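You operate a simulated robot arm through the tools that you are given. There is no shell and no other tool. Be economical: measure what you need, move in short steps, check, and stop when the job is done.

The job below is to be done with a simulated robot arm. You get a single attempt, and the scene is never put back.

TASK
Open the stock bench drawer, fetch the taped jar with yellow lid and set it inside and shut the drawer again. Then close the table drawer. Do these in the order given. Set down upright: taped jar with yellow lid.
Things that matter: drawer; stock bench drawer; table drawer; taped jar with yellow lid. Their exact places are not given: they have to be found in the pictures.

Only the result counts: the job must be done as asked and must still hold three seconds after the hand-in. Knocking over, shifting, dropping, spilling or breaking anything else fails it. Lids that push on must go on centred and level and be pressed home; caps that screw on are set level and turned clockwise until they are tight.

THE ROBOT
A 7-joint arm with a vacuum gripper on a trunk, on a base that drives. Base frame: it is fixed to the floor where the robot stands at the start and does not move with it; the origin is under the middle of the robot, x ahead of it, y to its left, z up. Units: m, rad, N and s.
With the tool pointing down near the work surface it reaches from about 0.1 to 0.64 m from the robot's upright axis, wherever it stands. Its first joint turns from -2.007 to 2.007 rad. Places, roughly: drawer [0.7, 0.1, 0.6]; stock bench drawer [0.7, 0.1, 0.7]; table drawer [1.9, -5.5, 0.7]; taped jar with yellow lid [-1, -4.5, 1]. Payload 2.55 kg.
Tool frame: the origin (TCP) lies in the middle of the cups' lips, and z points out of the cups. The gripper has 1 cup of 0.044 m across, covering 0.044 by 0.044 m (tool x, y); the bellows give 0.02 m. With the vacuum on, a cup seals on a smooth face that it is pressed against (1 to 4 N); it does not hold porous or soft things. The pull reaches 55 N.
Orientation is told as [roll, pitch, yaw] about the base's x, y, z axes, in that order, counted from this pose: with the cups facing straight down, the tool's x points along the base's -x, its y along +y and its z along -z.

THE INTERFACE
- The arm moves only by the tool nudge_tool. Its argument "steps" is a list of rows, each a list of 7 numbers: the vacuum: 1 switches it on, 0 off, then the shift along the tool's x, y, z in units of 500 mm (1.0 is 500 mm), then the turn, a rotation vector about the tool's x, y, z in units of 180 degrees (1.0 is 180 degrees). In form: [[vacuum, x, y, z, wx, wy, wz], ...]. A call has 1 to 12 rows; each row is the pose to reach, as a shift and turn from the pose commanded when the call began, along the tool's axes at that moment. A call with a number of a shift or a turn outside -1 to 1 is refused whole. Rows are played at 5 a second. More than 0.05 m and 0.15 rad between two rows, or a gripper value outside its range, and nothing of the call is played. A pose out of reach is approached as far as the arm can. The call stops where the force on the tool passes 40 N (or 10 N more than at its start, if that is more) or the arm is blocked; 0.2 s more then pass. The pull builds up within a second once a cup has sealed. Time passes only in rows, and 0.2 s behind the last, so rows that repeat a pose give it time. It gives the time, the measured TCP pose, the force on the tool (base axes) and the pull of the vacuum at its end, in the units of the frame above (readings bear some noise), with the torque about the TCP (base axes, N m) and any sound that the robot's microphone picked up.
- Cameras (640 x 400 px; columns grow to the right, rows downward): "scene" is now at [0.0029, 0.1451, 1.727]; the picture's right is [-0.49, -0.87, 0.00], its down [-0.78, 0.43, -0.46] and it looks along [0.40, -0.22, -0.89] (base axes); focal length 280 px, centre (320, 200). "wrist" rides on the gripper at [0.081, 0.006, -0.173] in the tool frame; the picture's right is [-0.08, 1.00, 0.00], its down [-0.89, -0.07, -0.45] and it looks along [-0.44, -0.04, 0.90] (tool axes); focal length 256 px, centre (320, 200).
- capture(camera): a new picture of that camera. No time passes.
- move_column(by): slides the trunk up (or, below 0, down) by that many m; the arm and the scene camera ride with it, the base frame stays. It gives what a move gives, with no picture.
- steer(legs): drives the robot by 1 to 6 legs, each [ahead, left, turn to the left] in m, m and rad, along the robot's own axes; the way and the turn of a leg run together, so that a leg with both is an arc; at most 1.5 m and 3.142 rad a leg. The arm and the cameras ride along, it lands a little off, and it stops where it bumps. It gives what a move gives.
- turn_head(pan, tilt): turns the head with the scene camera to pan (to the left, within 2.705 rad either way) and tilt (down, from -0.506 to 1.204), counted from straight ahead of the robot. It gives what a move gives.
- pixel_to_xyz(camera, pixels): there is no depth. For up to 12 entries [column, row, z] of the newest picture of that camera ("zoom" is the newest enlarged one), the place [x, y] in the base frame at which the ray of that pixel passes the height z, good to about 0.003 m, but the place of the scene camera against the robot may be out by one fixed shift of up to 0.025 m in any direction. No time passes.
- zoom(camera, box): a new picture of the part [left, top, right, bottom] of that camera's present view, enlarged. No time passes.
- close_job(): hands the job in; it is judged then, once.

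Work in short steps. Measure before you move; look again where a grasp or a placing could have gone wrong, and mend it. You have 110 turns and 78 pictures in all, those below and enlarged ones among them. Switch the vacuum off and draw the arm clear of the work before you hand the job in, unless the task says otherwise; then end with one line.

The tools are called as name(argument=value, ...) on one line, values as JSON. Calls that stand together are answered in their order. nudge_tool: Moves the arm, as the interface text tells. Its arguments: {"type":"object","properties":{"steps":{"type":"array","items":{"type":"array","items":{"type":"number"}}}},"required":["steps"]} The other tools are called the same way: move_column (by) slides the trunk up or down; steer (legs) drives the base; turn_head (pan, tilt) turns the head that bears the scene camera; capture (camera) takes a picture; pixel_to_xyz (camera, pixels) gives the place at which the rays of pixels pass given heights; zoom (camera, box) takes an enlarged picture of a part of a camera's view; close_job () hands the job in.

At the start:

```text
time: 0.0
tool_pos: [0.4054, -0.1747, 0.9448]
orientation: [-0.001, 0.0, 0.0]
wrist_force: [1.0, 0.1, -1.0]
torque: [-0.04, 0.01, -0.01]
pull: 0.0
trunk travel left (down, up): [-0.825, 0.165]
robot x, y, heading: [0.0028, -0.0034, 0.003]
head pan, tilt: [-0.508, 1.093]
```

scene: 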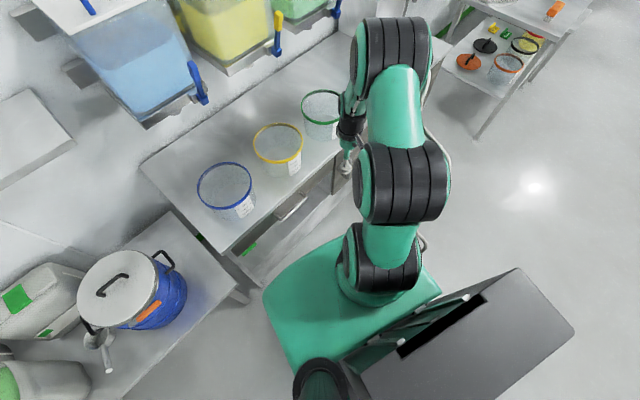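
wrist: 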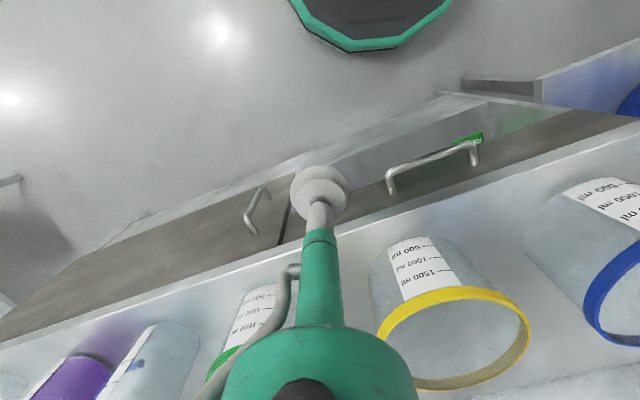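

I start by looking straight ahead at the bench to find the stock bench drawer and its handle.

turn_head(pan=0.2, tilt=0.9)

capture(camera="scene")

zoom(camera="wrist", box=[180, 60, 640, 300])

```text
time: 1.1
tool_pos: [0.4068, -0.1735, 0.9451]
orientation: [0.0, 0.0, 0.001]
wrist_force: [0.6, 0.1, -0.2]
torque: [0.01, 0.03, -0.01]
pull: 0.1
trunk travel left (down, up): [-0.825, 0.165]
robot x, y, heading: [-0.0002, 0.0048, 0.003]
head pan, tilt: [0.201, 0.901]
```

```text
75 pictures are left
```

scene: 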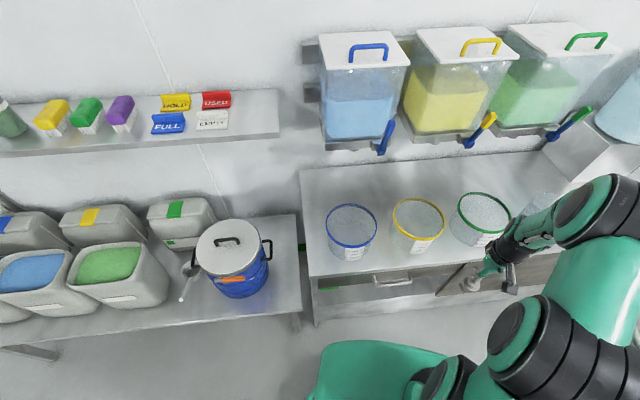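

```text
1.39 times, centred on (410, 180) of wrist
```

zoom: 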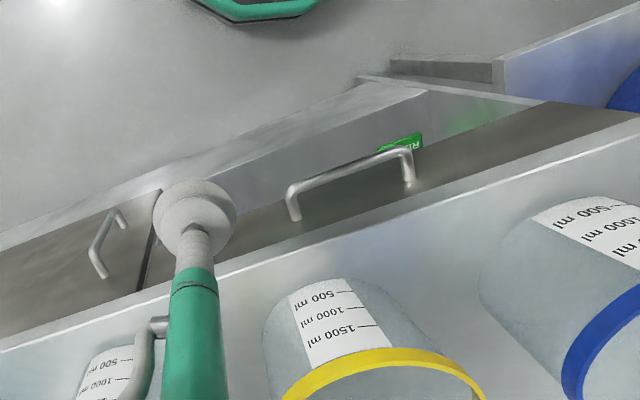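

The drawer with a horizontal handle sits near scene (390,280), right of the arm's view a cupboard door. I zoom on it and measure roughly.

zoom(camera="scene", box=[290, 200, 530, 350])

pixel_to_xyz(camera="scene", pixels=[[375, 280, 0.7], [410, 280, 0.7], [315, 290, 0.7], [437, 292, 0.7], [312, 275, 0.8], [400, 268, 0.8]])

```text
2.67 times, centred on (410, 275) of scene
```

zoom: 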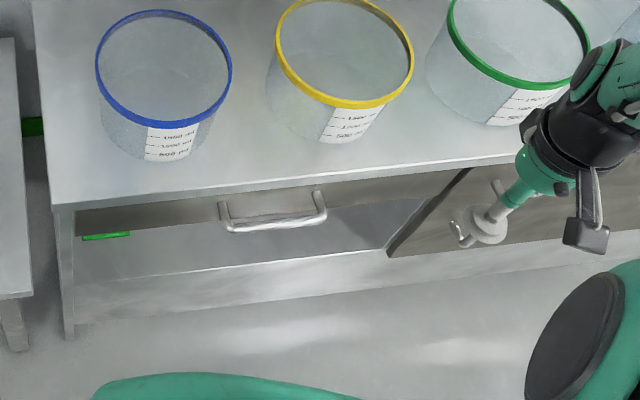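

```text
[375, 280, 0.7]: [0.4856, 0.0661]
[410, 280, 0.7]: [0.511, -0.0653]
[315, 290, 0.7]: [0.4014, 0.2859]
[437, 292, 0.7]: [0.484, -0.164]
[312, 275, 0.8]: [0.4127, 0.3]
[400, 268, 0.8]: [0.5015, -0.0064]
```

The drawer is under the benchtop's left half. Before moving I survey the surroundings to the right and behind.

turn_head(pan=-1.1, tilt=0.45)

capture(camera="scene")

turn_head(pan=-2.2, tilt=0.45)

capture(camera="scene")

turn_head(pan=2.5, tilt=0.6)

capture(camera="scene")

```text
time: 2.5
tool_pos: [0.4053, -0.1754, 0.9443]
orientation: [0.001, 0.0, -0.001]
wrist_force: [0.2, 0.0, -0.4]
torque: [0.02, 0.04, -0.01]
pull: 0.1
trunk travel left (down, up): [-0.825, 0.165]
robot x, y, heading: [0.0016, -0.0007, -0.003]
head pan, tilt: [-1.1, 0.45]
```

```text
72 pictures are left
```

scene: 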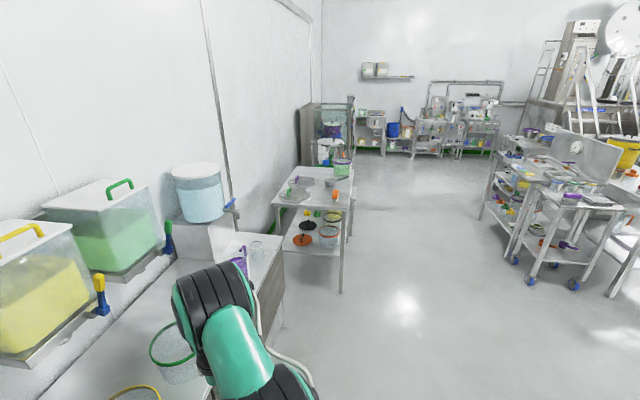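

```text
time: 3.9
tool_pos: [0.4066, -0.1754, 0.9441]
orientation: [0.0, 0.001, -0.001]
wrist_force: [0.5, 0.0, -0.3]
torque: [0.03, -0.03, 0.01]
pull: 0.1
trunk travel left (down, up): [-0.825, 0.165]
robot x, y, heading: [-0.0053, -0.0011, 0.0]
head pan, tilt: [-2.201, 0.45]
```

```text
71 pictures are left
```

scene: 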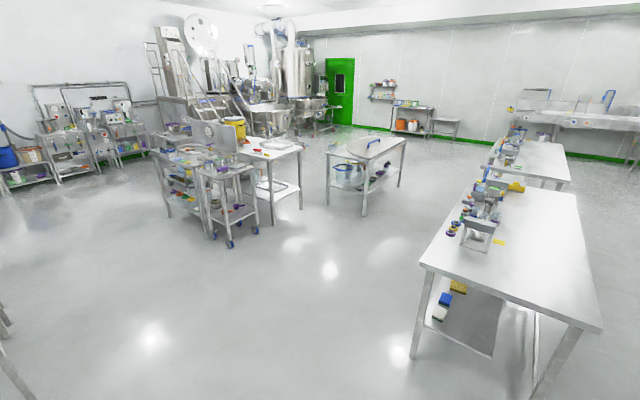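

```text
time: 7.6
tool_pos: [0.4051, -0.1753, 0.946]
orientation: [0.0, 0.001, -0.001]
wrist_force: [0.7, -0.1, 0.4]
torque: [0.01, -0.03, -0.01]
pull: 0.1
trunk travel left (down, up): [-0.825, 0.165]
robot x, y, heading: [0.0026, 0.002, -0.0]
head pan, tilt: [2.499, 0.6]
```

```text
70 pictures are left
```

scene: 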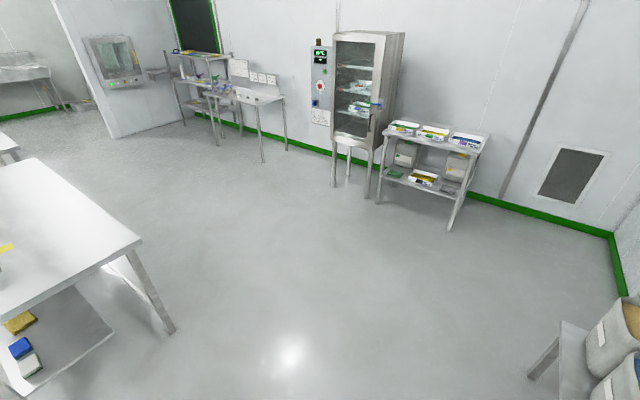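

Floor behind is clear for about a metre; the jar is likely on the trolleys at image-2 (200,180). I back up 0.45 m and look at the bench front.

steer(legs=[[-0.5, 0, 0]])

turn_head(pan=0.15, tilt=0.85)

move_column(by=-0.4)

capture(camera="scene")

```text
time: 10.6
tool_pos: [-0.0984, -0.1747, 0.9446]
orientation: [0.0, 0.001, 0.001]
wrist_force: [-0.1, -0.3, -1.0]
torque: [0.01, -0.02, -0.03]
pull: 0.1
trunk travel left (down, up): [-0.825, 0.165]
robot x, y, heading: [-0.5029, -0.0013, 0.003]
head pan, tilt: [2.499, 0.6]
```

```text
time: 12.7
tool_pos: [-0.0986, -0.1745, 0.945]
orientation: [0.001, -0.001, 0.002]
wrist_force: [1.0, 0.2, -0.4]
torque: [0.01, 0.02, -0.06]
pull: 0.0
trunk travel left (down, up): [-0.825, 0.165]
robot x, y, heading: [-0.5063, 0.0012, 0.004]
head pan, tilt: [0.15, 0.85]
```

```text
time: 16.6
tool_pos: [-0.0978, -0.1756, 0.545]
orientation: [0.0, 0.001, 0.0]
wrist_force: [-0.9, -1.1, -0.2]
torque: [-0.02, -0.02, 0.0]
pull: 0.2
trunk travel left (down, up): [-0.425, 0.565]
robot x, y, heading: [-0.5014, 0.0031, -0.002]
head pan, tilt: [0.15, 0.85]
```

```text
69 pictures are left
```

scene: 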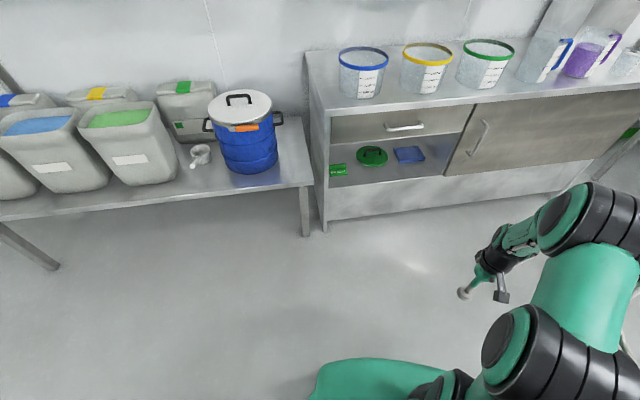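

Now the drawer front with handle at (405,127) is well seen. I zoom to measure it.

zoom(camera="scene", box=[300, 30, 500, 230])

```text
2.00 times, centred on (400, 130) of scene
```

zoom: 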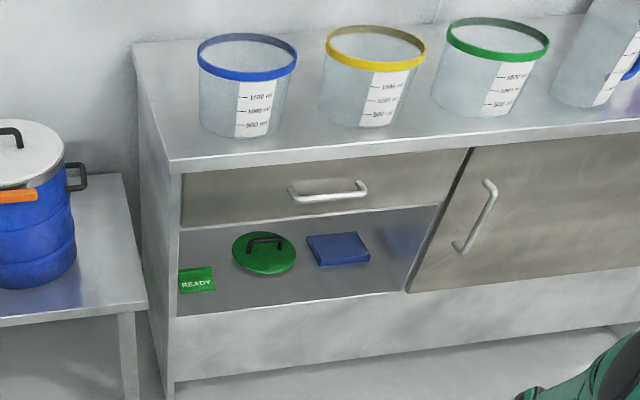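

I compute the front plane from the foot of the bench and find heights consistent with it.

pixel_to_xyz(camera="zoom", pixels=[[168, 398, 0.0], [172, 165, 0.8], [172, 165, 0.9], [183, 172, 0.75], [183, 172, 0.85], [181, 227, 0.65], [181, 227, 0.75], [470, 147, 0.75], [470, 147, 0.85], [330, 190, 0.7], [330, 190, 0.8], [640, 125, 0.85]])

pixel_to_xyz(camera="scene", pixels=[[324, 232, 0.0], [331, 218, 0.0], [600, 160, 0.0], [560, 193, 0.0]])

```text
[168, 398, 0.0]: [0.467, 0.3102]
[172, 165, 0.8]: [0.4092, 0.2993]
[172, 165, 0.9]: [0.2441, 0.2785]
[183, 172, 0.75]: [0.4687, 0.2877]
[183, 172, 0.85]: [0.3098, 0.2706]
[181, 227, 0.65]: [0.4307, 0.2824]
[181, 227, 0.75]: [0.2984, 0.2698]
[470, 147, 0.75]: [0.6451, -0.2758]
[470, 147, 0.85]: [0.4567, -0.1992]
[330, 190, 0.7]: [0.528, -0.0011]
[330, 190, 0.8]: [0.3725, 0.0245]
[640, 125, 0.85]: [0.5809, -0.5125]
```

```text
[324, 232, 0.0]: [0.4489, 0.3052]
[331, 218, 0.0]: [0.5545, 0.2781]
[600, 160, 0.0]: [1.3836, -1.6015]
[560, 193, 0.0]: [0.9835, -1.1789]
```

Front plane: bench top ≈0.775 m, drawer front spans z≈0.62–0.745 from about (0.475,0.288) to (0.65,-0.279), so the bench normal is yawed ≈0.30 rad. I place the robot squarely about 0.85 m in front of a point left of the handle, then turn the tool horizontal.

steer(legs=[[0.212, -0.107, 0], [0, 0, 0.297]])

move_column(by=0.15)

nudge_tool(steps=[[0, -0.03, 0, 0, 0, -0.045, 0], [0, -0.06, 0.02, 0, 0, -0.09, 0], [0, -0.09, 0.04, 0, 0, -0.135, 0], [0, -0.12, 0.06, 0, 0, -0.18, 0], [0, -0.15, 0.08, 0, 0, -0.225, 0], [0, -0.18, 0.1, 0, 0, -0.27, 0], [0, -0.2, 0.12, 0, 0, -0.315, 0], [0, -0.2, 0.14, 0, 0, -0.36, 0], [0, -0.2, 0.16, 0, 0, -0.405, 0], [0, -0.2, 0.18, 0, 0, -0.45, 0], [0, -0.2, 0.2, 0, 0, -0.48, 0], [0, -0.2, 0.22, 0, 0, -0.5, 0]])

turn_head(pan=0.0, tilt=0.8)

capture(camera="scene")

capture(camera="wrist")

```text
time: 19.3
tool_pos: [0.148, -0.154, 0.5444]
orientation: [0.001, -0.001, 0.296]
wrist_force: [-0.1, 0.4, -0.6]
torque: [0.02, -0.02, -0.02]
pull: 0.1
trunk travel left (down, up): [-0.425, 0.565]
robot x, y, heading: [-0.288, -0.1029, 0.303]
head pan, tilt: [0.15, 0.85]
```

```text
time: 21.0
tool_pos: [0.1479, -0.1537, 0.6944]
orientation: [0.0, 0.001, 0.297]
wrist_force: [-0.2, 0.3, -0.3]
torque: [-0.02, 0.0, -0.01]
pull: 0.0
trunk travel left (down, up): [-0.575, 0.415]
robot x, y, heading: [-0.2902, -0.1051, 0.295]
head pan, tilt: [0.15, 0.85]
```

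```text
time: 23.6
tool_pos: [0.3894, 0.0124, 0.7898]
orientation: [-0.049, -1.457, 0.341]
wrist_force: [-0.3, 0.5, 0.0]
torque: [-0.04, 0.01, -0.01]
pull: 0.1
out of reach, approached as far as the arm can: row 8, 9, 10, 11, 12
trunk travel left (down, up): [-0.575, 0.415]
robot x, y, heading: [-0.2874, -0.1043, 0.301]
head pan, tilt: [0.15, 0.85]
```

```text
time: 24.3
tool_pos: [0.3898, 0.0127, 0.7898]
orientation: [-0.051, -1.456, 0.343]
wrist_force: [-0.5, -0.5, -0.1]
torque: [0.01, 0.03, 0.06]
pull: 0.1
trunk travel left (down, up): [-0.575, 0.415]
robot x, y, heading: [-0.2892, -0.1051, 0.297]
head pan, tilt: [0.0, 0.799]
```

```text
67 pictures are left
```

scene: 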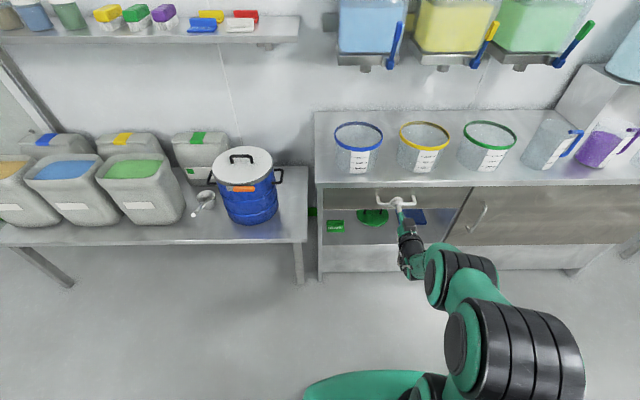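

```text
66 pictures are left
```

wrist: 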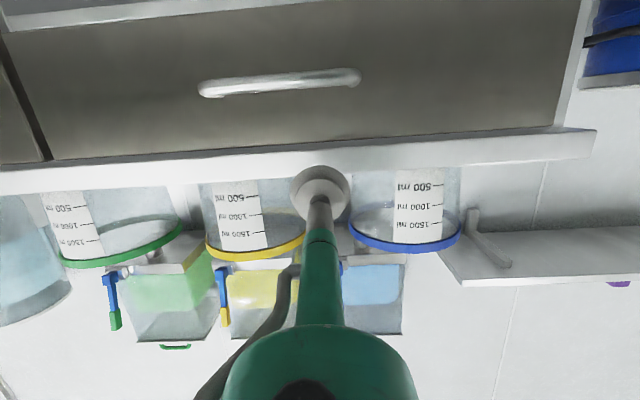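

Tool is level-ish at z 0.79, pointing along the bench normal (yaw ≈0.293), about 0.16 m short of the front. I lower the column, shift left of the handle, and flatten the tool pitch.

move_column(by=-0.11)

steer(legs=[[0, 0.08, 0]])

nudge_tool(steps=[[0, 0, 0, -0.05, 0, 0, 0], [0, 0, 0, -0.1, 0, -0.018, 0], [0, 0, 0, -0.14, 0, -0.036, 0], [0, 0, 0, -0.14, 0, -0.036, 0]])

capture(camera="wrist")

```text
time: 25.8
tool_pos: [0.3899, 0.0112, 0.68]
orientation: [-0.048, -1.455, 0.342]
wrist_force: [-0.4, 0.0, 0.4]
torque: [-0.02, -0.01, 0.02]
pull: 0.0
trunk travel left (down, up): [-0.465, 0.525]
robot x, y, heading: [-0.2923, -0.1066, 0.302]
head pan, tilt: [0.0, 0.799]
```

```text
time: 26.8
tool_pos: [0.3674, 0.0879, 0.6799]
orientation: [-0.054, -1.455, 0.346]
wrist_force: [0.2, 0.2, -0.5]
torque: [0.01, 0.0, 0.0]
pull: 0.1
trunk travel left (down, up): [-0.465, 0.525]
robot x, y, heading: [-0.3131, -0.0292, 0.299]
head pan, tilt: [0.0, 0.799]
```

```text
time: 27.8
tool_pos: [0.3831, 0.088, 0.7208]
orientation: [-0.123, -1.524, 0.412]
wrist_force: [0.0, -0.5, -0.6]
torque: [0.03, 0.03, 0.02]
pull: 0.0
out of reach, approached as far as the arm can: row 1, 2, 3, 4
trunk travel left (down, up): [-0.465, 0.525]
robot x, y, heading: [-0.3127, -0.0292, 0.297]
head pan, tilt: [0.0, 0.799]
```

```text
65 pictures are left
```

wrist: 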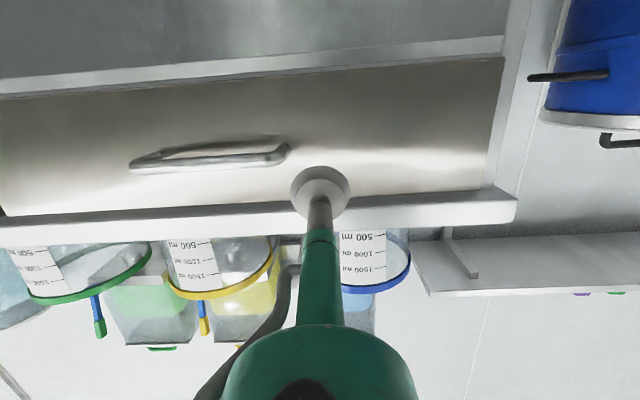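

The arm can't get this low relative to its shoulder with a level tool; I raise the arm pose (tool −x) and will lower the column instead.

nudge_tool(steps=[[0, -0.08, 0, 0, 0, 0, 0], [0, -0.16, 0, 0, 0, 0, 0], [0, -0.24, 0, 0, 0, 0, 0], [0, -0.32, 0, 0, 0, 0, 0], [0, -0.4, 0, 0, 0, 0, 0], [0, -0.48, 0, 0, 0, 0, 0], [0, -0.48, 0, 0, 0, 0, 0], [0, -0.48, 0, 0, 0, 0, 0]])

```text
time: 29.6
tool_pos: [0.3803, 0.0863, 0.9627]
orientation: [-1.168, -1.564, 1.46]
wrist_force: [0.4, 0.0, -1.2]
torque: [0.01, 0.05, 0.0]
pull: 0.0
trunk travel left (down, up): [-0.465, 0.525]
robot x, y, heading: [-0.3177, -0.0311, 0.297]
head pan, tilt: [0.0, 0.799]
```

The tool is now level, pointing at yaw 0.292. I test the retraction range by drawing back 0.25 m along the tool axis.

nudge_tool(steps=[[0, 0, 0, -0.09, 0, 0, 0], [0, 0, 0, -0.18, 0, 0, 0], [0, 0, 0, -0.27, 0, 0, 0], [0, 0, 0, -0.36, 0, 0, 0], [0, 0, 0, -0.45, 0, 0, 0], [0, 0, 0, -0.5, 0, 0, 0], [0, 0, 0, -0.5, 0, 0, 0]])

move_column(by=-0.278)

capture(camera="scene")

capture(camera="wrist")

```text
time: 31.2
tool_pos: [0.2018, 0.0216, 1.0055]
orientation: [-1.063, -1.564, 1.353]
wrist_force: [-0.8, 0.2, -0.2]
torque: [0.01, -0.02, 0.0]
pull: 0.1
out of reach, approached as far as the arm can: row 3, 4, 5, 6, 7
trunk travel left (down, up): [-0.465, 0.525]
robot x, y, heading: [-0.316, -0.0264, 0.294]
head pan, tilt: [0.0, 0.799]
```

```text
time: 34.0
tool_pos: [0.2053, 0.0249, 0.7249]
orientation: [-0.669, -1.561, 0.96]
wrist_force: [0.0, -0.5, -0.2]
torque: [0.0, 0.01, -0.01]
pull: 0.0
trunk travel left (down, up): [-0.187, 0.803]
robot x, y, heading: [-0.313, -0.0324, 0.295]
head pan, tilt: [0.0, 0.799]
```

```text
64 pictures are left
```

scene: 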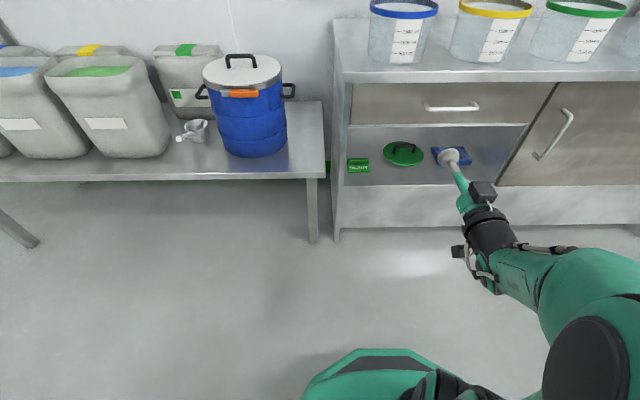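

```text
63 pictures are left
```

wrist: 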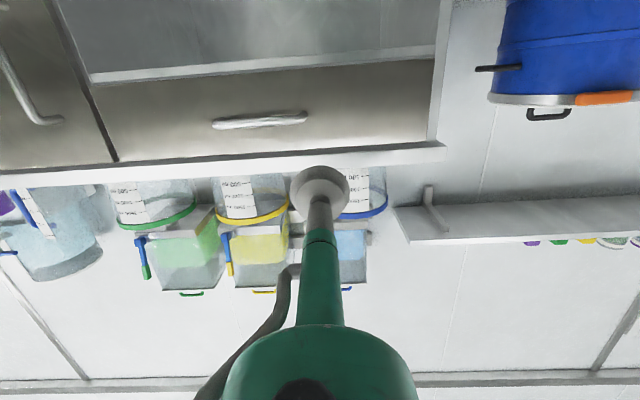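

I measure the drawer front again from this lower viewpoint.

pixel_to_xyz(camera="scene", pixels=[[354, 86, 0.72], [354, 86, 0.76], [350, 124, 0.6], [350, 124, 0.64], [555, 83, 0.72], [555, 83, 0.76], [527, 124, 0.6], [527, 124, 0.64], [427, 108, 0.69], [478, 107, 0.69], [338, 240, 0.0], [342, 81, 0.77]])

pixel_to_xyz(camera="wrist", pixels=[[433, 60, 0.62], [430, 138, 0.74], [95, 83, 0.62], [118, 161, 0.745], [213, 125, 0.69], [307, 118, 0.69], [430, 138, 0.76], [118, 161, 0.76]])

```text
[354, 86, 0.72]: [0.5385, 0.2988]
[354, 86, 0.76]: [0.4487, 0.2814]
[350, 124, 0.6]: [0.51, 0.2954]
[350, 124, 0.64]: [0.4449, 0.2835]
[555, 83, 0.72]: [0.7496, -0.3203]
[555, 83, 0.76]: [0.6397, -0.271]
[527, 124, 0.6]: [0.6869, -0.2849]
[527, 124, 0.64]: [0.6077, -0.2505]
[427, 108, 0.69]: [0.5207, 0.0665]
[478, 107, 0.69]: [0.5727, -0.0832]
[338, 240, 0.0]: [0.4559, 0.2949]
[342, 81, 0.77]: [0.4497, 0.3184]
```

```text
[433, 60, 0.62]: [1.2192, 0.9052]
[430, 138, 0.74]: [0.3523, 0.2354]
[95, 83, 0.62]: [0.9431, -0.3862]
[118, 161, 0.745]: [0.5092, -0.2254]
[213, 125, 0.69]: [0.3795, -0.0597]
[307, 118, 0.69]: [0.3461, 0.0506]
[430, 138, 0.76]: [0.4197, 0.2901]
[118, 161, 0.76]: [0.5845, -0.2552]
```

Contact projects to wrist pixel (320,120), only about 3 cm from the handle's end (307), so I shift 0.05 m left, lower to z≈0.70, and drive 0.15 m closer.

steer(legs=[[0, 0.05, 0], [0.15, 0, 0]])

move_column(by=-0.027)

nudge_tool(steps=[[1, 0, 0, 0.06, 0, 0, 0], [1, 0, 0, 0.12, 0, 0, 0], [1, 0, 0, 0.18, 0, 0, 0], [1, 0, 0, 0.24, 0, 0, 0], [1, 0, 0, 0.26, 0, 0, 0]])

capture(camera="wrist")

```text
time: 35.9
tool_pos: [0.3329, 0.1149, 0.7236]
orientation: [-0.626, -1.559, 0.916]
wrist_force: [-0.1, -0.5, -0.3]
torque: [0.01, 0.02, -0.03]
pull: 0.0
trunk travel left (down, up): [-0.187, 0.803]
robot x, y, heading: [-0.1858, 0.0588, 0.296]
head pan, tilt: [0.0, 0.799]
```

```text
time: 36.6
tool_pos: [0.3335, 0.1143, 0.6977]
orientation: [-0.62, -1.56, 0.911]
wrist_force: [-1.4, -0.6, 0.1]
torque: [0.01, -0.04, -0.01]
pull: 0.1
trunk travel left (down, up): [-0.16, 0.83]
robot x, y, heading: [-0.184, 0.0583, 0.3]
head pan, tilt: [0.0, 0.799]
```

```text
time: 37.9
tool_pos: [0.4558, 0.15, 0.7049]
orientation: [-1.702, -1.563, 1.996]
wrist_force: [-0.6, -0.1, 3.2]
torque: [-0.11, -0.01, 0.49]
pull: 55.2
trunk travel left (down, up): [-0.16, 0.83]
robot x, y, heading: [-0.1836, 0.0606, 0.298]
head pan, tilt: [0.0, 0.799]
```

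```text
62 pictures are left
```

wrist: 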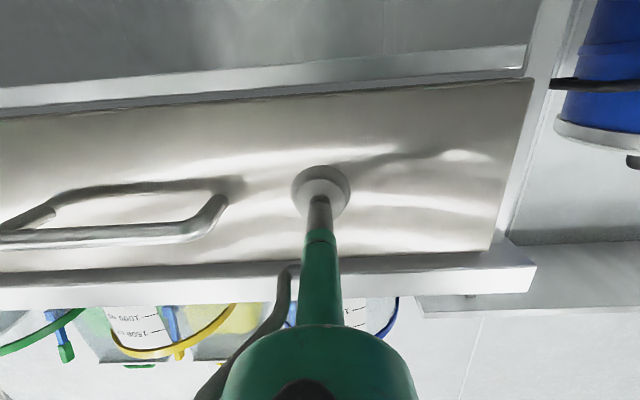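

The cup sealed (pull 55 N) left of the handle. I pull by backing the base 0.12 m and check.

steer(legs=[[-0.12, 0, 0]])

capture(camera="scene")

```text
time: 39.1
tool_pos: [0.3406, 0.1139, 0.7018]
orientation: [-1.768, -1.568, 2.06]
wrist_force: [4.4, -14.4, 7.3]
torque: [-0.28, -0.05, 0.45]
pull: 54.4
trunk travel left (down, up): [-0.16, 0.83]
robot x, y, heading: [-0.3003, 0.0236, 0.293]
head pan, tilt: [0.0, 0.799]
```

```text
61 pictures are left
```

scene: 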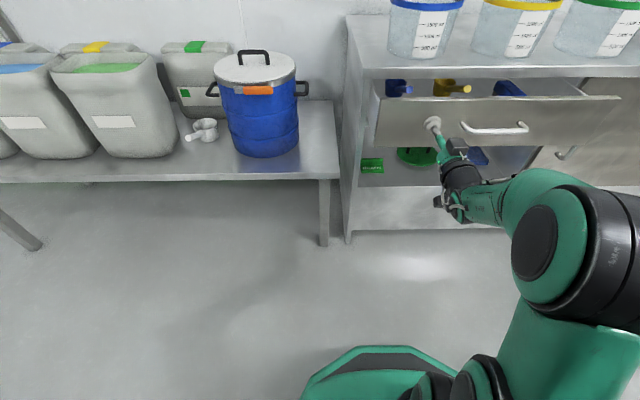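

Drawer opens (0.12 m); lateral force −14 N in y suggests the true path goes slightly more right. I pull another 0.12 m with a small right component.

steer(legs=[[-0.12, -0.01, 0]])

capture(camera="scene")

```text
time: 40.3
tool_pos: [0.2286, 0.0716, 0.7038]
orientation: [-1.574, -1.564, 1.865]
wrist_force: [-6.4, 20.1, 1.2]
torque: [0.04, 0.01, 0.09]
pull: 55.1
trunk travel left (down, up): [-0.16, 0.83]
robot x, y, heading: [-0.4108, -0.0225, 0.298]
head pan, tilt: [0.0, 0.799]
```

```text
60 pictures are left
```

scene: 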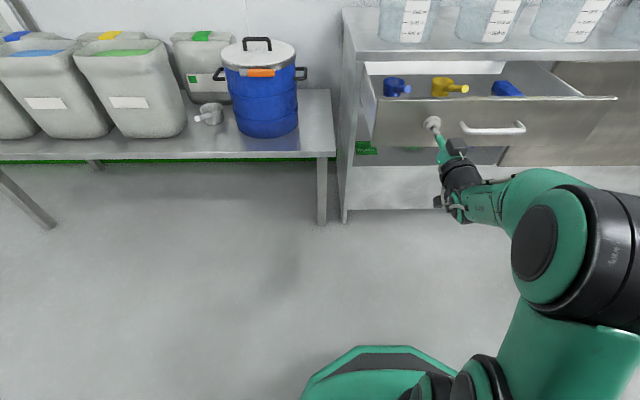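

Opened 0.24 m. I zoom into the drawer interior to see free room.

zoom(camera="scene", box=[340, 40, 640, 180])

```text
2.13 times, centred on (490, 110) of scene
```

zoom: 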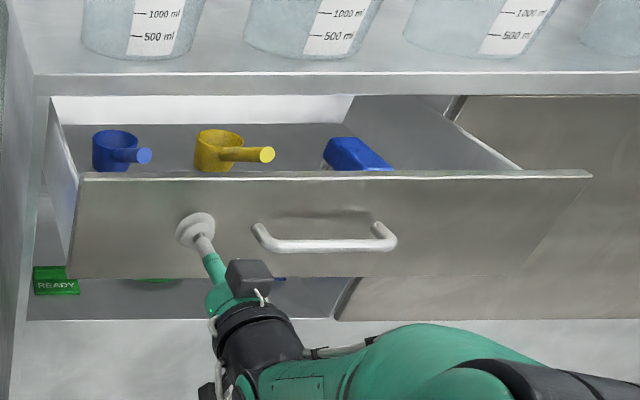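

There is free room on the right side. I release the vacuum, retract a bit, then back off and raise the column for a top view.

nudge_tool(steps=[[0, 0, 0, 0, 0, 0, 0], [0, 0, 0, 0, 0, 0, 0], [0, 0, 0, 0, 0, 0, 0], [0, 0, 0, 0, 0, 0, 0], [0, 0, 0, -0.04, 0, 0, 0], [0, 0, 0, -0.1, 0, 0, 0], [0, 0, 0, -0.18, 0, 0, 0]])

steer(legs=[[-0.15, 0, 0]])

move_column(by=0.8)

turn_head(pan=-0.1, tilt=0.9)

capture(camera="scene")

```text
time: 41.9
tool_pos: [0.146, 0.0437, 0.6968]
orientation: [-0.252, -1.56, 0.542]
wrist_force: [0.7, -0.7, -0.2]
torque: [-0.02, -0.02, -0.03]
pull: 0.0
trunk travel left (down, up): [-0.16, 0.83]
robot x, y, heading: [-0.4093, -0.022, 0.296]
head pan, tilt: [0.0, 0.799]
```

```text
time: 43.3
tool_pos: [0.0022, -0.0002, 0.7014]
orientation: [-0.647, -1.562, 0.939]
wrist_force: [0.2, 0.1, 0.0]
torque: [-0.01, 0.03, 0.0]
pull: 0.1
trunk travel left (down, up): [-0.16, 0.83]
robot x, y, heading: [-0.5543, -0.0611, 0.298]
head pan, tilt: [0.0, 0.799]
```

```text
refused: 0.8 is not a number from -0.4 to 0.4
```

```text
time: 44.0
tool_pos: [0.0014, 0.0006, 0.6993]
orientation: [-0.591, -1.562, 0.883]
wrist_force: [-0.1, 0.4, -0.9]
torque: [-0.01, 0.02, -0.03]
pull: 0.0
trunk travel left (down, up): [-0.16, 0.83]
robot x, y, heading: [-0.5553, -0.0673, 0.298]
head pan, tilt: [-0.099, 0.901]
```

```text
58 pictures are left
```

scene: 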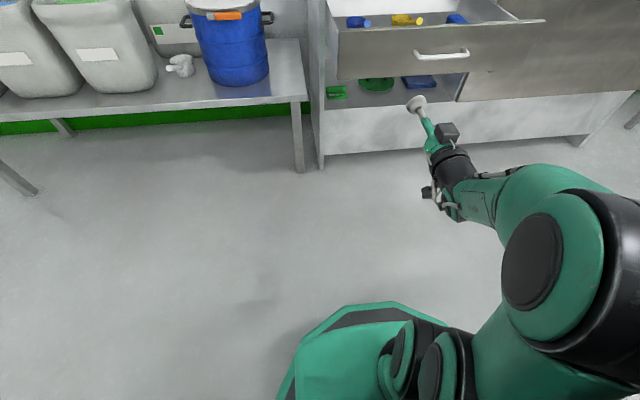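

The column limit per call is 0.4; I raise in two calls, look down into the drawer, and return the tool to pointing down.

move_column(by=0.4)

move_column(by=0.4)

nudge_tool(steps=[[0, 0, 0, 0, 0, 0.045, 0], [0, 0, 0, 0, 0, 0.09, 0], [0, 0, 0, 0, 0, 0.135, 0], [0, 0, 0, 0, 0, 0.18, 0], [0, 0, 0, 0, 0, 0.225, 0], [0, 0, 0, 0, 0, 0.27, 0], [0, 0, 0, 0, 0, 0.315, 0], [0, 0, 0, 0, 0, 0.36, 0], [0, 0, 0, 0, 0, 0.405, 0], [0, 0, 0, 0, 0, 0.45, 0], [0, 0, 0, 0, 0, 0.495, 0], [0, 0, 0, 0, 0, 0.495, 0]])

turn_head(pan=0.0, tilt=0.75)

zoom(camera="scene", box=[200, 100, 520, 300])

```text
time: 47.8
tool_pos: [-0.0016, -0.0011, 1.1019]
orientation: [-1.487, -1.564, 1.78]
wrist_force: [-0.7, 0.6, 0.5]
torque: [-0.02, 0.0, 0.02]
pull: 0.2
trunk travel left (down, up): [-0.56, 0.43]
robot x, y, heading: [-0.5541, -0.0656, 0.296]
head pan, tilt: [-0.099, 0.901]
```

```text
time: 51.6
tool_pos: [-0.0012, -0.001, 1.5035]
orientation: [-1.488, -1.566, 1.784]
wrist_force: [0.1, 0.5, 0.0]
torque: [-0.01, -0.03, -0.02]
pull: 0.1
trunk travel left (down, up): [-0.96, 0.03]
robot x, y, heading: [-0.5579, -0.0622, 0.296]
head pan, tilt: [-0.099, 0.901]
```

```text
time: 54.2
tool_pos: [-0.0635, -0.0021, 1.3076]
orientation: [-0.024, -0.099, 0.293]
wrist_force: [0.7, 0.1, 0.3]
torque: [-0.01, -0.02, -0.02]
pull: 0.1
out of reach, approached as far as the arm can: row 8, 9, 10, 11, 12
trunk travel left (down, up): [-0.96, 0.03]
robot x, y, heading: [-0.5584, -0.0662, 0.299]
head pan, tilt: [-0.099, 0.901]
```

```text
time: 54.9
tool_pos: [-0.063, -0.0025, 1.3072]
orientation: [-0.022, -0.1, 0.294]
wrist_force: [1.3, 0.4, -0.2]
torque: [-0.01, 0.0, -0.01]
pull: 0.1
trunk travel left (down, up): [-0.96, 0.03]
robot x, y, heading: [-0.5589, -0.0637, 0.296]
head pan, tilt: [0.0, 0.75]
```

```text
2.00 times, centred on (360, 200) of scene
```

zoom: 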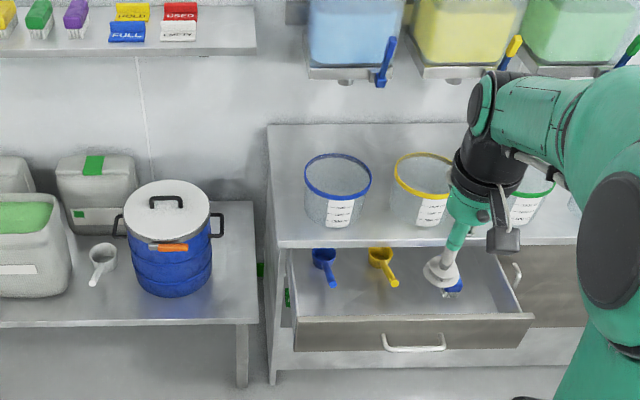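

The drawer's front has ample free space. Now I turn towards −y and drive part-way to the jar, staying clear of the white table, then look.

steer(legs=[[0, 0, -1.87], [0.3, 0.25, 0], [1.3, 0, 0]])

turn_head(pan=-0.2, tilt=0.45)

capture(camera="scene")

```text
time: 68.0
tool_pos: [-0.3605, -2.1471, 1.3079]
orientation: [-0.022, -0.102, -1.555]
wrist_force: [0.1, 0.4, 0.2]
torque: [0.0, -0.01, 0.0]
pull: 0.1
trunk travel left (down, up): [-0.96, 0.03]
robot x, y, heading: [-0.2874, -1.658, -1.548]
head pan, tilt: [0.0, 0.75]
```

```text
time: 68.8
tool_pos: [-0.3605, -2.1458, 1.3068]
orientation: [-0.022, -0.101, -1.553]
wrist_force: [0.3, -0.5, 0.2]
torque: [0.0, 0.01, 0.03]
pull: 0.0
trunk travel left (down, up): [-0.96, 0.03]
robot x, y, heading: [-0.286, -1.6581, -1.552]
head pan, tilt: [-0.201, 0.45]
```

```text
56 pictures are left
```

scene: 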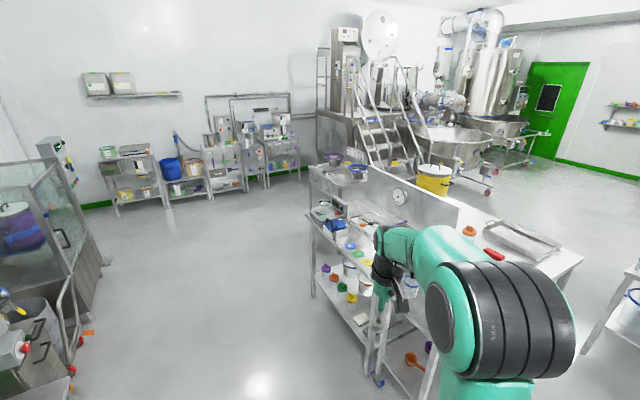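

The jar should be near (337,155), on the table top behind the arm. I zoom there.

zoom(camera="scene", box=[290, 140, 450, 240])

```text
4.00 times, centred on (370, 190) of scene
```

zoom: 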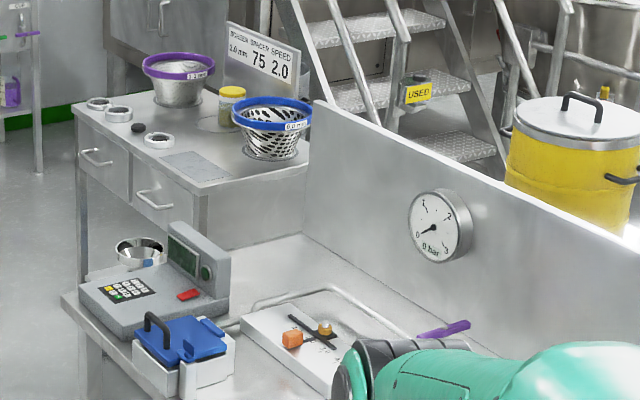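

The yellow-lidded jar is at zoom (231,105), between a purple and a blue sieve bowl on a table with drawers. I measure it and the table outline.

pixel_to_xyz(camera="zoom", pixels=[[231, 90, 1.0], [228, 128, 0.9], [75, 112, 0.9], [200, 195, 0.9], [305, 140, 0.9], [180, 65, 1.0], [270, 110, 1.0], [62, 295, 0.9], [80, 265, 0.0]])

pixel_to_xyz(camera="scene", pixels=[[312, 298, 0.0], [378, 388, 0.0], [366, 370, 0.0], [108, 262, 0.0], [66, 375, 0.0], [115, 218, 0.0]])

```text
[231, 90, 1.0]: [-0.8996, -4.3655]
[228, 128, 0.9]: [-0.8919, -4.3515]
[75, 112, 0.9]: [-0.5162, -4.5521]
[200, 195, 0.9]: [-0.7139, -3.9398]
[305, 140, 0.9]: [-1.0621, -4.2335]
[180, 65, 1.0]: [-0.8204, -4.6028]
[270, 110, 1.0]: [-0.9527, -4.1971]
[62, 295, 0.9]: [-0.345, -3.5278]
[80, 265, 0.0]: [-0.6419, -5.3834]
```

```text
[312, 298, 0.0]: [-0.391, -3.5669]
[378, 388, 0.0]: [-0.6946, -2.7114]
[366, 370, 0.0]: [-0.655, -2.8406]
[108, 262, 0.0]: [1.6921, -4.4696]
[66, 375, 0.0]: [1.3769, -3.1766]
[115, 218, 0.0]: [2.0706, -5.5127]
```

Jar ≈(-0.90,-4.36), about 0.3 m behind the table's front edge, which faces (0.95,0.31); the scale trolley protrudes next to it. I drive to a standoff in front of the jar and turn to face the table.

steer(legs=[[1.155, 0.295, 0], [1.155, 0.295, 0], [0, 0, -1.274]])

turn_head(pan=0.25, tilt=0.7)

capture(camera="scene")

```text
time: 83.5
tool_pos: [-0.1573, -3.9774, 1.3071]
orientation: [-0.023, -0.102, -2.869]
wrist_force: [-1.0, 0.4, 0.0]
torque: [0.01, 0.02, 0.01]
pull: 0.0
trunk travel left (down, up): [-0.96, 0.03]
robot x, y, heading: [0.3362, -3.9282, -2.86]
head pan, tilt: [-0.201, 0.45]
```

```text
time: 84.4
tool_pos: [-0.158, -3.9781, 1.3075]
orientation: [-0.022, -0.101, -2.87]
wrist_force: [-0.3, 0.5, 0.2]
torque: [0.0, 0.01, -0.02]
pull: 0.1
trunk travel left (down, up): [-0.96, 0.03]
robot x, y, heading: [0.3335, -3.926, -2.868]
head pan, tilt: [0.25, 0.7]
```

```text
54 pictures are left
```

scene: 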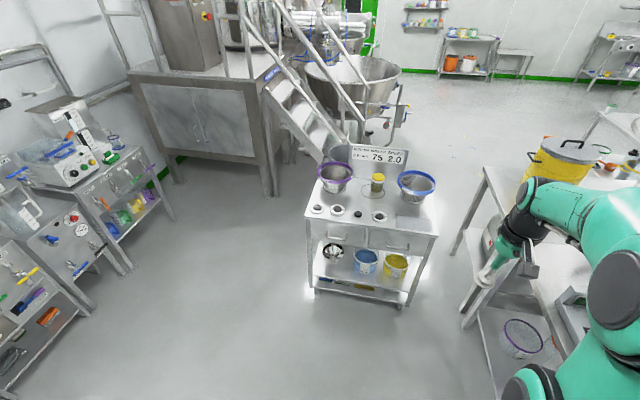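

Clear view: jar lid at (378,178), table front edge from (306,210) to (437,235). I zoom and measure.

zoom(camera="scene", box=[280, 130, 480, 330])

pixel_to_xyz(camera="scene", pixels=[[315, 292, 0.0], [407, 308, 0.0], [306, 218, 0.85], [306, 218, 0.9], [306, 218, 0.8], [437, 236, 0.8], [437, 236, 0.85], [437, 236, 0.9], [378, 177, 0.95], [378, 177, 1.0], [480, 327, 0.0]])

```text
2.00 times, centred on (380, 230) of scene
```

zoom: 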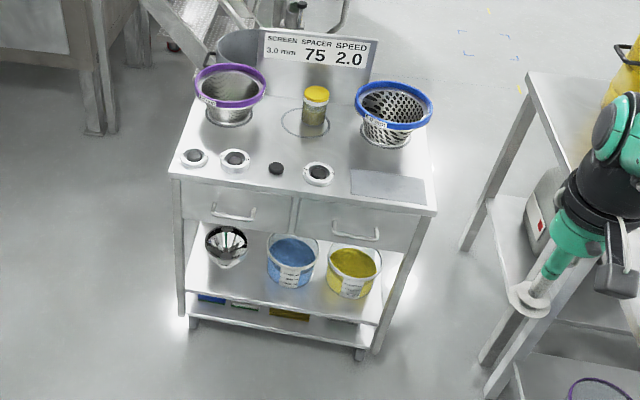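

```text
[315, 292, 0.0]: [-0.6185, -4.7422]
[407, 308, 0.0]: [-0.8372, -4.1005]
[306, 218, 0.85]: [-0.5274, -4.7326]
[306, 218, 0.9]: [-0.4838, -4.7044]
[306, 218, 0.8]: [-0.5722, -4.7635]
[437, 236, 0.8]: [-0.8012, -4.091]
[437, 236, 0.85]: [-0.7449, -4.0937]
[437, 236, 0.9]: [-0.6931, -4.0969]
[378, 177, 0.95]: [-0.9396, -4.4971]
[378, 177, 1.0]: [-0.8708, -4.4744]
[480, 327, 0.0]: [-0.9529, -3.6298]
```

Table top is ≈0.785 m, jar ≈(-1.01,-4.52), 0.33 m inside the front edge. I test the tool-down reach here in free air: level the tool, extend forward and lower a little.

nudge_tool(steps=[[0, 0, 0, 0.05, 0, 0.032, 0], [0, -0.06, 0, 0.1, 0, 0.032, 0], [0, -0.12, 0, 0.15, 0, 0.032, 0], [0, -0.18, 0, 0.2, 0, 0.032, 0], [0, -0.24, 0, 0.2, 0, 0.032, 0], [0, -0.3, 0, 0.2, 0, 0.032, 0], [0, -0.36, 0, 0.2, 0, 0.032, 0], [0, -0.42, 0, 0.2, 0, 0.032, 0], [0, -0.42, 0, 0.2, 0, 0.032, 0]])

```text
time: 86.4
tool_pos: [-0.2776, -4.0193, 1.172]
orientation: [-0.028, -0.044, -2.871]
wrist_force: [-0.1, 0.1, -0.1]
torque: [0.01, -0.02, 0.01]
pull: 0.1
out of reach, approached as far as the arm can: row 1, 2, 3, 4, 5, 6, 7, 8, 9
trunk travel left (down, up): [-0.96, 0.03]
robot x, y, heading: [0.3351, -3.9241, -2.865]
head pan, tilt: [0.25, 0.7]
```

Reached 0.62 m at this height. I try again 0.15 m lower in arm terms.

nudge_tool(steps=[[0, 0, 0, 0.08, 0, 0, 0], [0, 0, 0, 0.16, 0, 0.014, 0], [0, 0, 0, 0.24, 0, 0.014, 0], [0, -0.04, 0, 0.3, 0.007, 0.014, 0], [0, -0.1, 0, 0.3, 0.007, 0.014, 0], [0, -0.16, 0, 0.3, 0.007, 0.014, 0], [0, -0.22, 0, 0.3, 0.007, 0.014, 0], [0, -0.22, 0, 0.3, 0.007, 0.014, 0]])

```text
time: 88.2
tool_pos: [-0.2942, -4.0229, 1.0119]
orientation: [-0.044, 0.042, -2.874]
wrist_force: [-0.1, -0.2, -0.6]
torque: [0.0, -0.03, -0.01]
pull: 0.1
out of reach, approached as far as the arm can: row 2, 4, 5, 6, 7, 8
trunk travel left (down, up): [-0.96, 0.03]
robot x, y, heading: [0.3362, -3.9235, -2.865]
head pan, tilt: [0.25, 0.7]
```

Tool-down reach is 0.638 m, so the base must stand within ~0.31 m of the edge. I look down to measure how far the robot's own base projects.

turn_head(pan=0.3, tilt=1.2)

capture(camera="scene")

```text
time: 89.2
tool_pos: [-0.2937, -4.0205, 1.0127]
orientation: [-0.046, 0.044, -2.871]
wrist_force: [0.2, 1.3, -0.4]
torque: [0.01, -0.03, 0.0]
pull: 0.0
trunk travel left (down, up): [-0.96, 0.03]
robot x, y, heading: [0.3363, -3.926, -2.867]
head pan, tilt: [0.3, 1.201]
```

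```text
52 pictures are left
```

scene: 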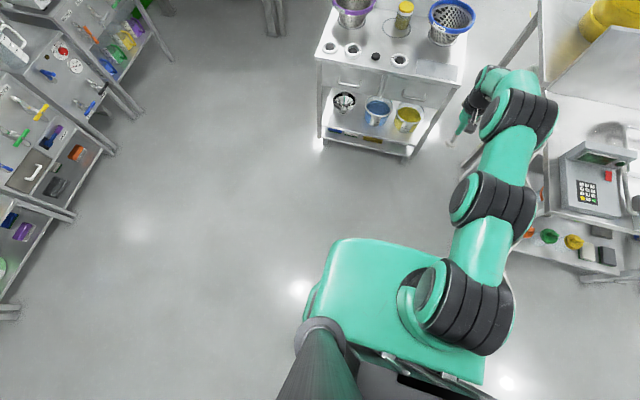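

I convert the base platform's front edge pixels to see its extent from the robot axis.

pixel_to_xyz(camera="scene", pixels=[[345, 238, 0.3], [445, 258, 0.3], [345, 238, 0.5], [445, 258, 0.5], [345, 238, 0.8], [445, 258, 0.8], [306, 300, 0.1], [404, 5, 0.89], [404, 37, 0.785], [380, 30, 0.785], [318, 70, 0.785], [457, 90, 0.785]])

zoom(camera="scene", box=[300, 0, 500, 170])

```text
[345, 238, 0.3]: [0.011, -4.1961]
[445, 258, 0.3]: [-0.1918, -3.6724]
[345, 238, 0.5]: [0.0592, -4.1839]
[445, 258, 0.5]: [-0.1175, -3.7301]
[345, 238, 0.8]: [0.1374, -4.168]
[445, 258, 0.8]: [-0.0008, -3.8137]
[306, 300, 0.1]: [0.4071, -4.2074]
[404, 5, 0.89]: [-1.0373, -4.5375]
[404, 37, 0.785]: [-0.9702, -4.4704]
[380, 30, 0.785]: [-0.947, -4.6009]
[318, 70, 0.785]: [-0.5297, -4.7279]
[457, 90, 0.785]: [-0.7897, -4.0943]
```

```text
2.35 times, centred on (400, 85) of scene
```

zoom: 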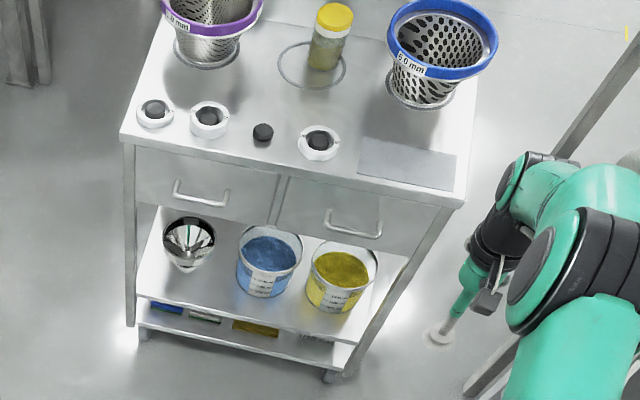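

The base projects ~0.38 m ahead, so frontal approach is tight; a sideways approach may be better. I look at the base's right side.

turn_head(pan=-1.0, tilt=1.2)

capture(camera="scene")

turn_head(pan=1.0, tilt=1.2)

capture(camera="scene")

```text
time: 90.6
tool_pos: [-0.294, -4.0212, 1.0136]
orientation: [-0.044, 0.044, -2.875]
wrist_force: [0.4, 0.3, -0.6]
torque: [-0.02, 0.01, -0.01]
pull: 0.0
trunk travel left (down, up): [-0.96, 0.03]
robot x, y, heading: [0.3375, -3.9274, -2.864]
head pan, tilt: [-1.0, 1.201]
```

```text
50 pictures are left
```

scene: 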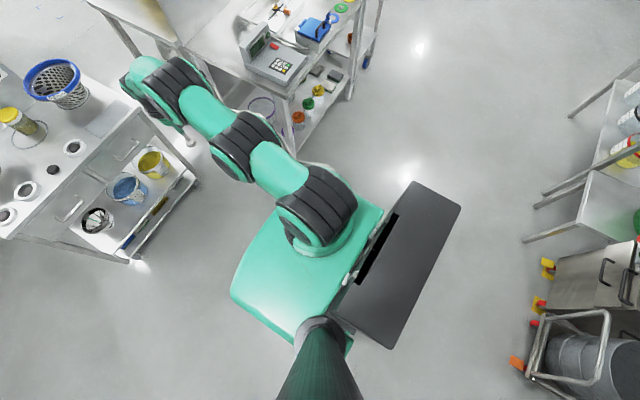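

```text
time: 92.6
tool_pos: [-0.2937, -4.0217, 1.0134]
orientation: [-0.044, 0.045, -2.873]
wrist_force: [-0.5, -0.3, -0.9]
torque: [-0.05, 0.03, -0.02]
pull: 0.0
trunk travel left (down, up): [-0.96, 0.03]
robot x, y, heading: [0.3355, -3.9288, -2.869]
head pan, tilt: [1.0, 1.201]
```

```text
49 pictures are left
```

scene: 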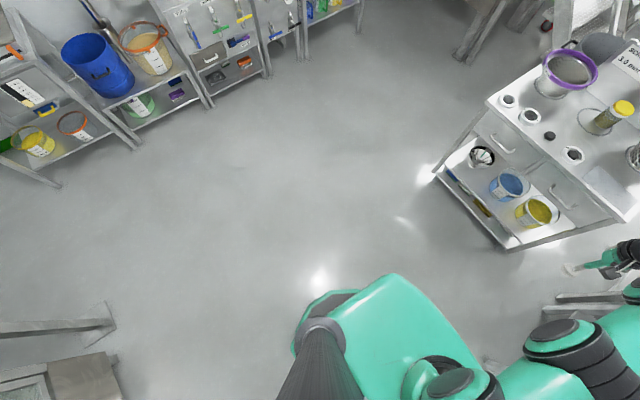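

I recapture the right-hand view to measure platform and rear plate corners at several assumed heights.

turn_head(pan=-1.0, tilt=1.2)

zoom(camera="scene", box=[200, 150, 480, 400])

pixel_to_xyz(camera="zoom", pixels=[[320, 200, 0.3], [320, 200, 0.6]])

pixel_to_xyz(camera="scene", pixels=[[231, 290, 0.3], [231, 290, 0.5], [231, 290, 0.7], [382, 207, 0.3], [382, 207, 0.5], [382, 207, 0.7], [415, 183, 0.3], [415, 183, 0.7], [460, 207, 0.3], [460, 207, 0.7], [390, 348, 0.3], [390, 348, 0.7]])

```text
time: 94.5
tool_pos: [-0.2944, -4.0202, 1.0129]
orientation: [-0.044, 0.042, -2.872]
wrist_force: [-0.4, -0.6, 0.7]
torque: [-0.02, 0.0, 0.0]
pull: 0.0
trunk travel left (down, up): [-0.96, 0.03]
robot x, y, heading: [0.3362, -3.9249, -2.87]
head pan, tilt: [-1.0, 1.201]
```

```text
1.60 times, centred on (340, 275) of scene
```

zoom: 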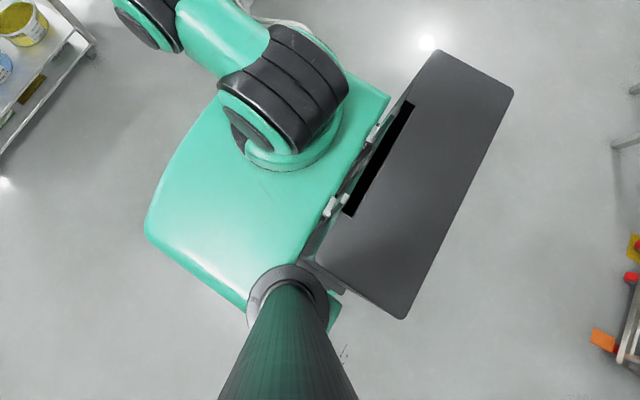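

```text
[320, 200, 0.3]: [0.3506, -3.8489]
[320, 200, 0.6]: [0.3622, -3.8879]
```

```text
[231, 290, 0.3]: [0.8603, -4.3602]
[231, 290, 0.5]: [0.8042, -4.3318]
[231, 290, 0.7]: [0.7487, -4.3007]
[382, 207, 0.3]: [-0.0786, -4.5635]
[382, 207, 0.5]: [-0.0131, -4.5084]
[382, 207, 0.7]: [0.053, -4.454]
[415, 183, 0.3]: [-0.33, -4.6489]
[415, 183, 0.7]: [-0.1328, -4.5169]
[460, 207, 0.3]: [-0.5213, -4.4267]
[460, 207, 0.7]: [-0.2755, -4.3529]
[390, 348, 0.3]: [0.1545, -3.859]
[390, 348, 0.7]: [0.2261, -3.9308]
```

Those scene pixels referred to the older capture; I query the zoom picture instead.

pixel_to_xyz(camera="zoom", pixels=[[147, 232, 0.3], [147, 232, 0.6], [388, 95, 0.3], [388, 95, 0.6], [295, 135, 0.4], [295, 135, 0.7], [437, 48, 0.3], [437, 48, 0.6], [513, 90, 0.6], [405, 320, 0.6], [195, 120, 0.3], [195, 120, 0.6]])

```text
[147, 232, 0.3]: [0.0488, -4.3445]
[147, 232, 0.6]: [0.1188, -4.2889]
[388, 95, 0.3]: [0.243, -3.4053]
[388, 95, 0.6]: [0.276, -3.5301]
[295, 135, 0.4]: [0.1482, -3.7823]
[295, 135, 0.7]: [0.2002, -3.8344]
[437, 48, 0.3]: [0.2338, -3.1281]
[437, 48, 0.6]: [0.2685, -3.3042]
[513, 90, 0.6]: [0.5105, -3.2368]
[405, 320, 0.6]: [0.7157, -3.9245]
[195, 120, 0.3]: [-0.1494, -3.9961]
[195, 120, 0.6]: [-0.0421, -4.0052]
```

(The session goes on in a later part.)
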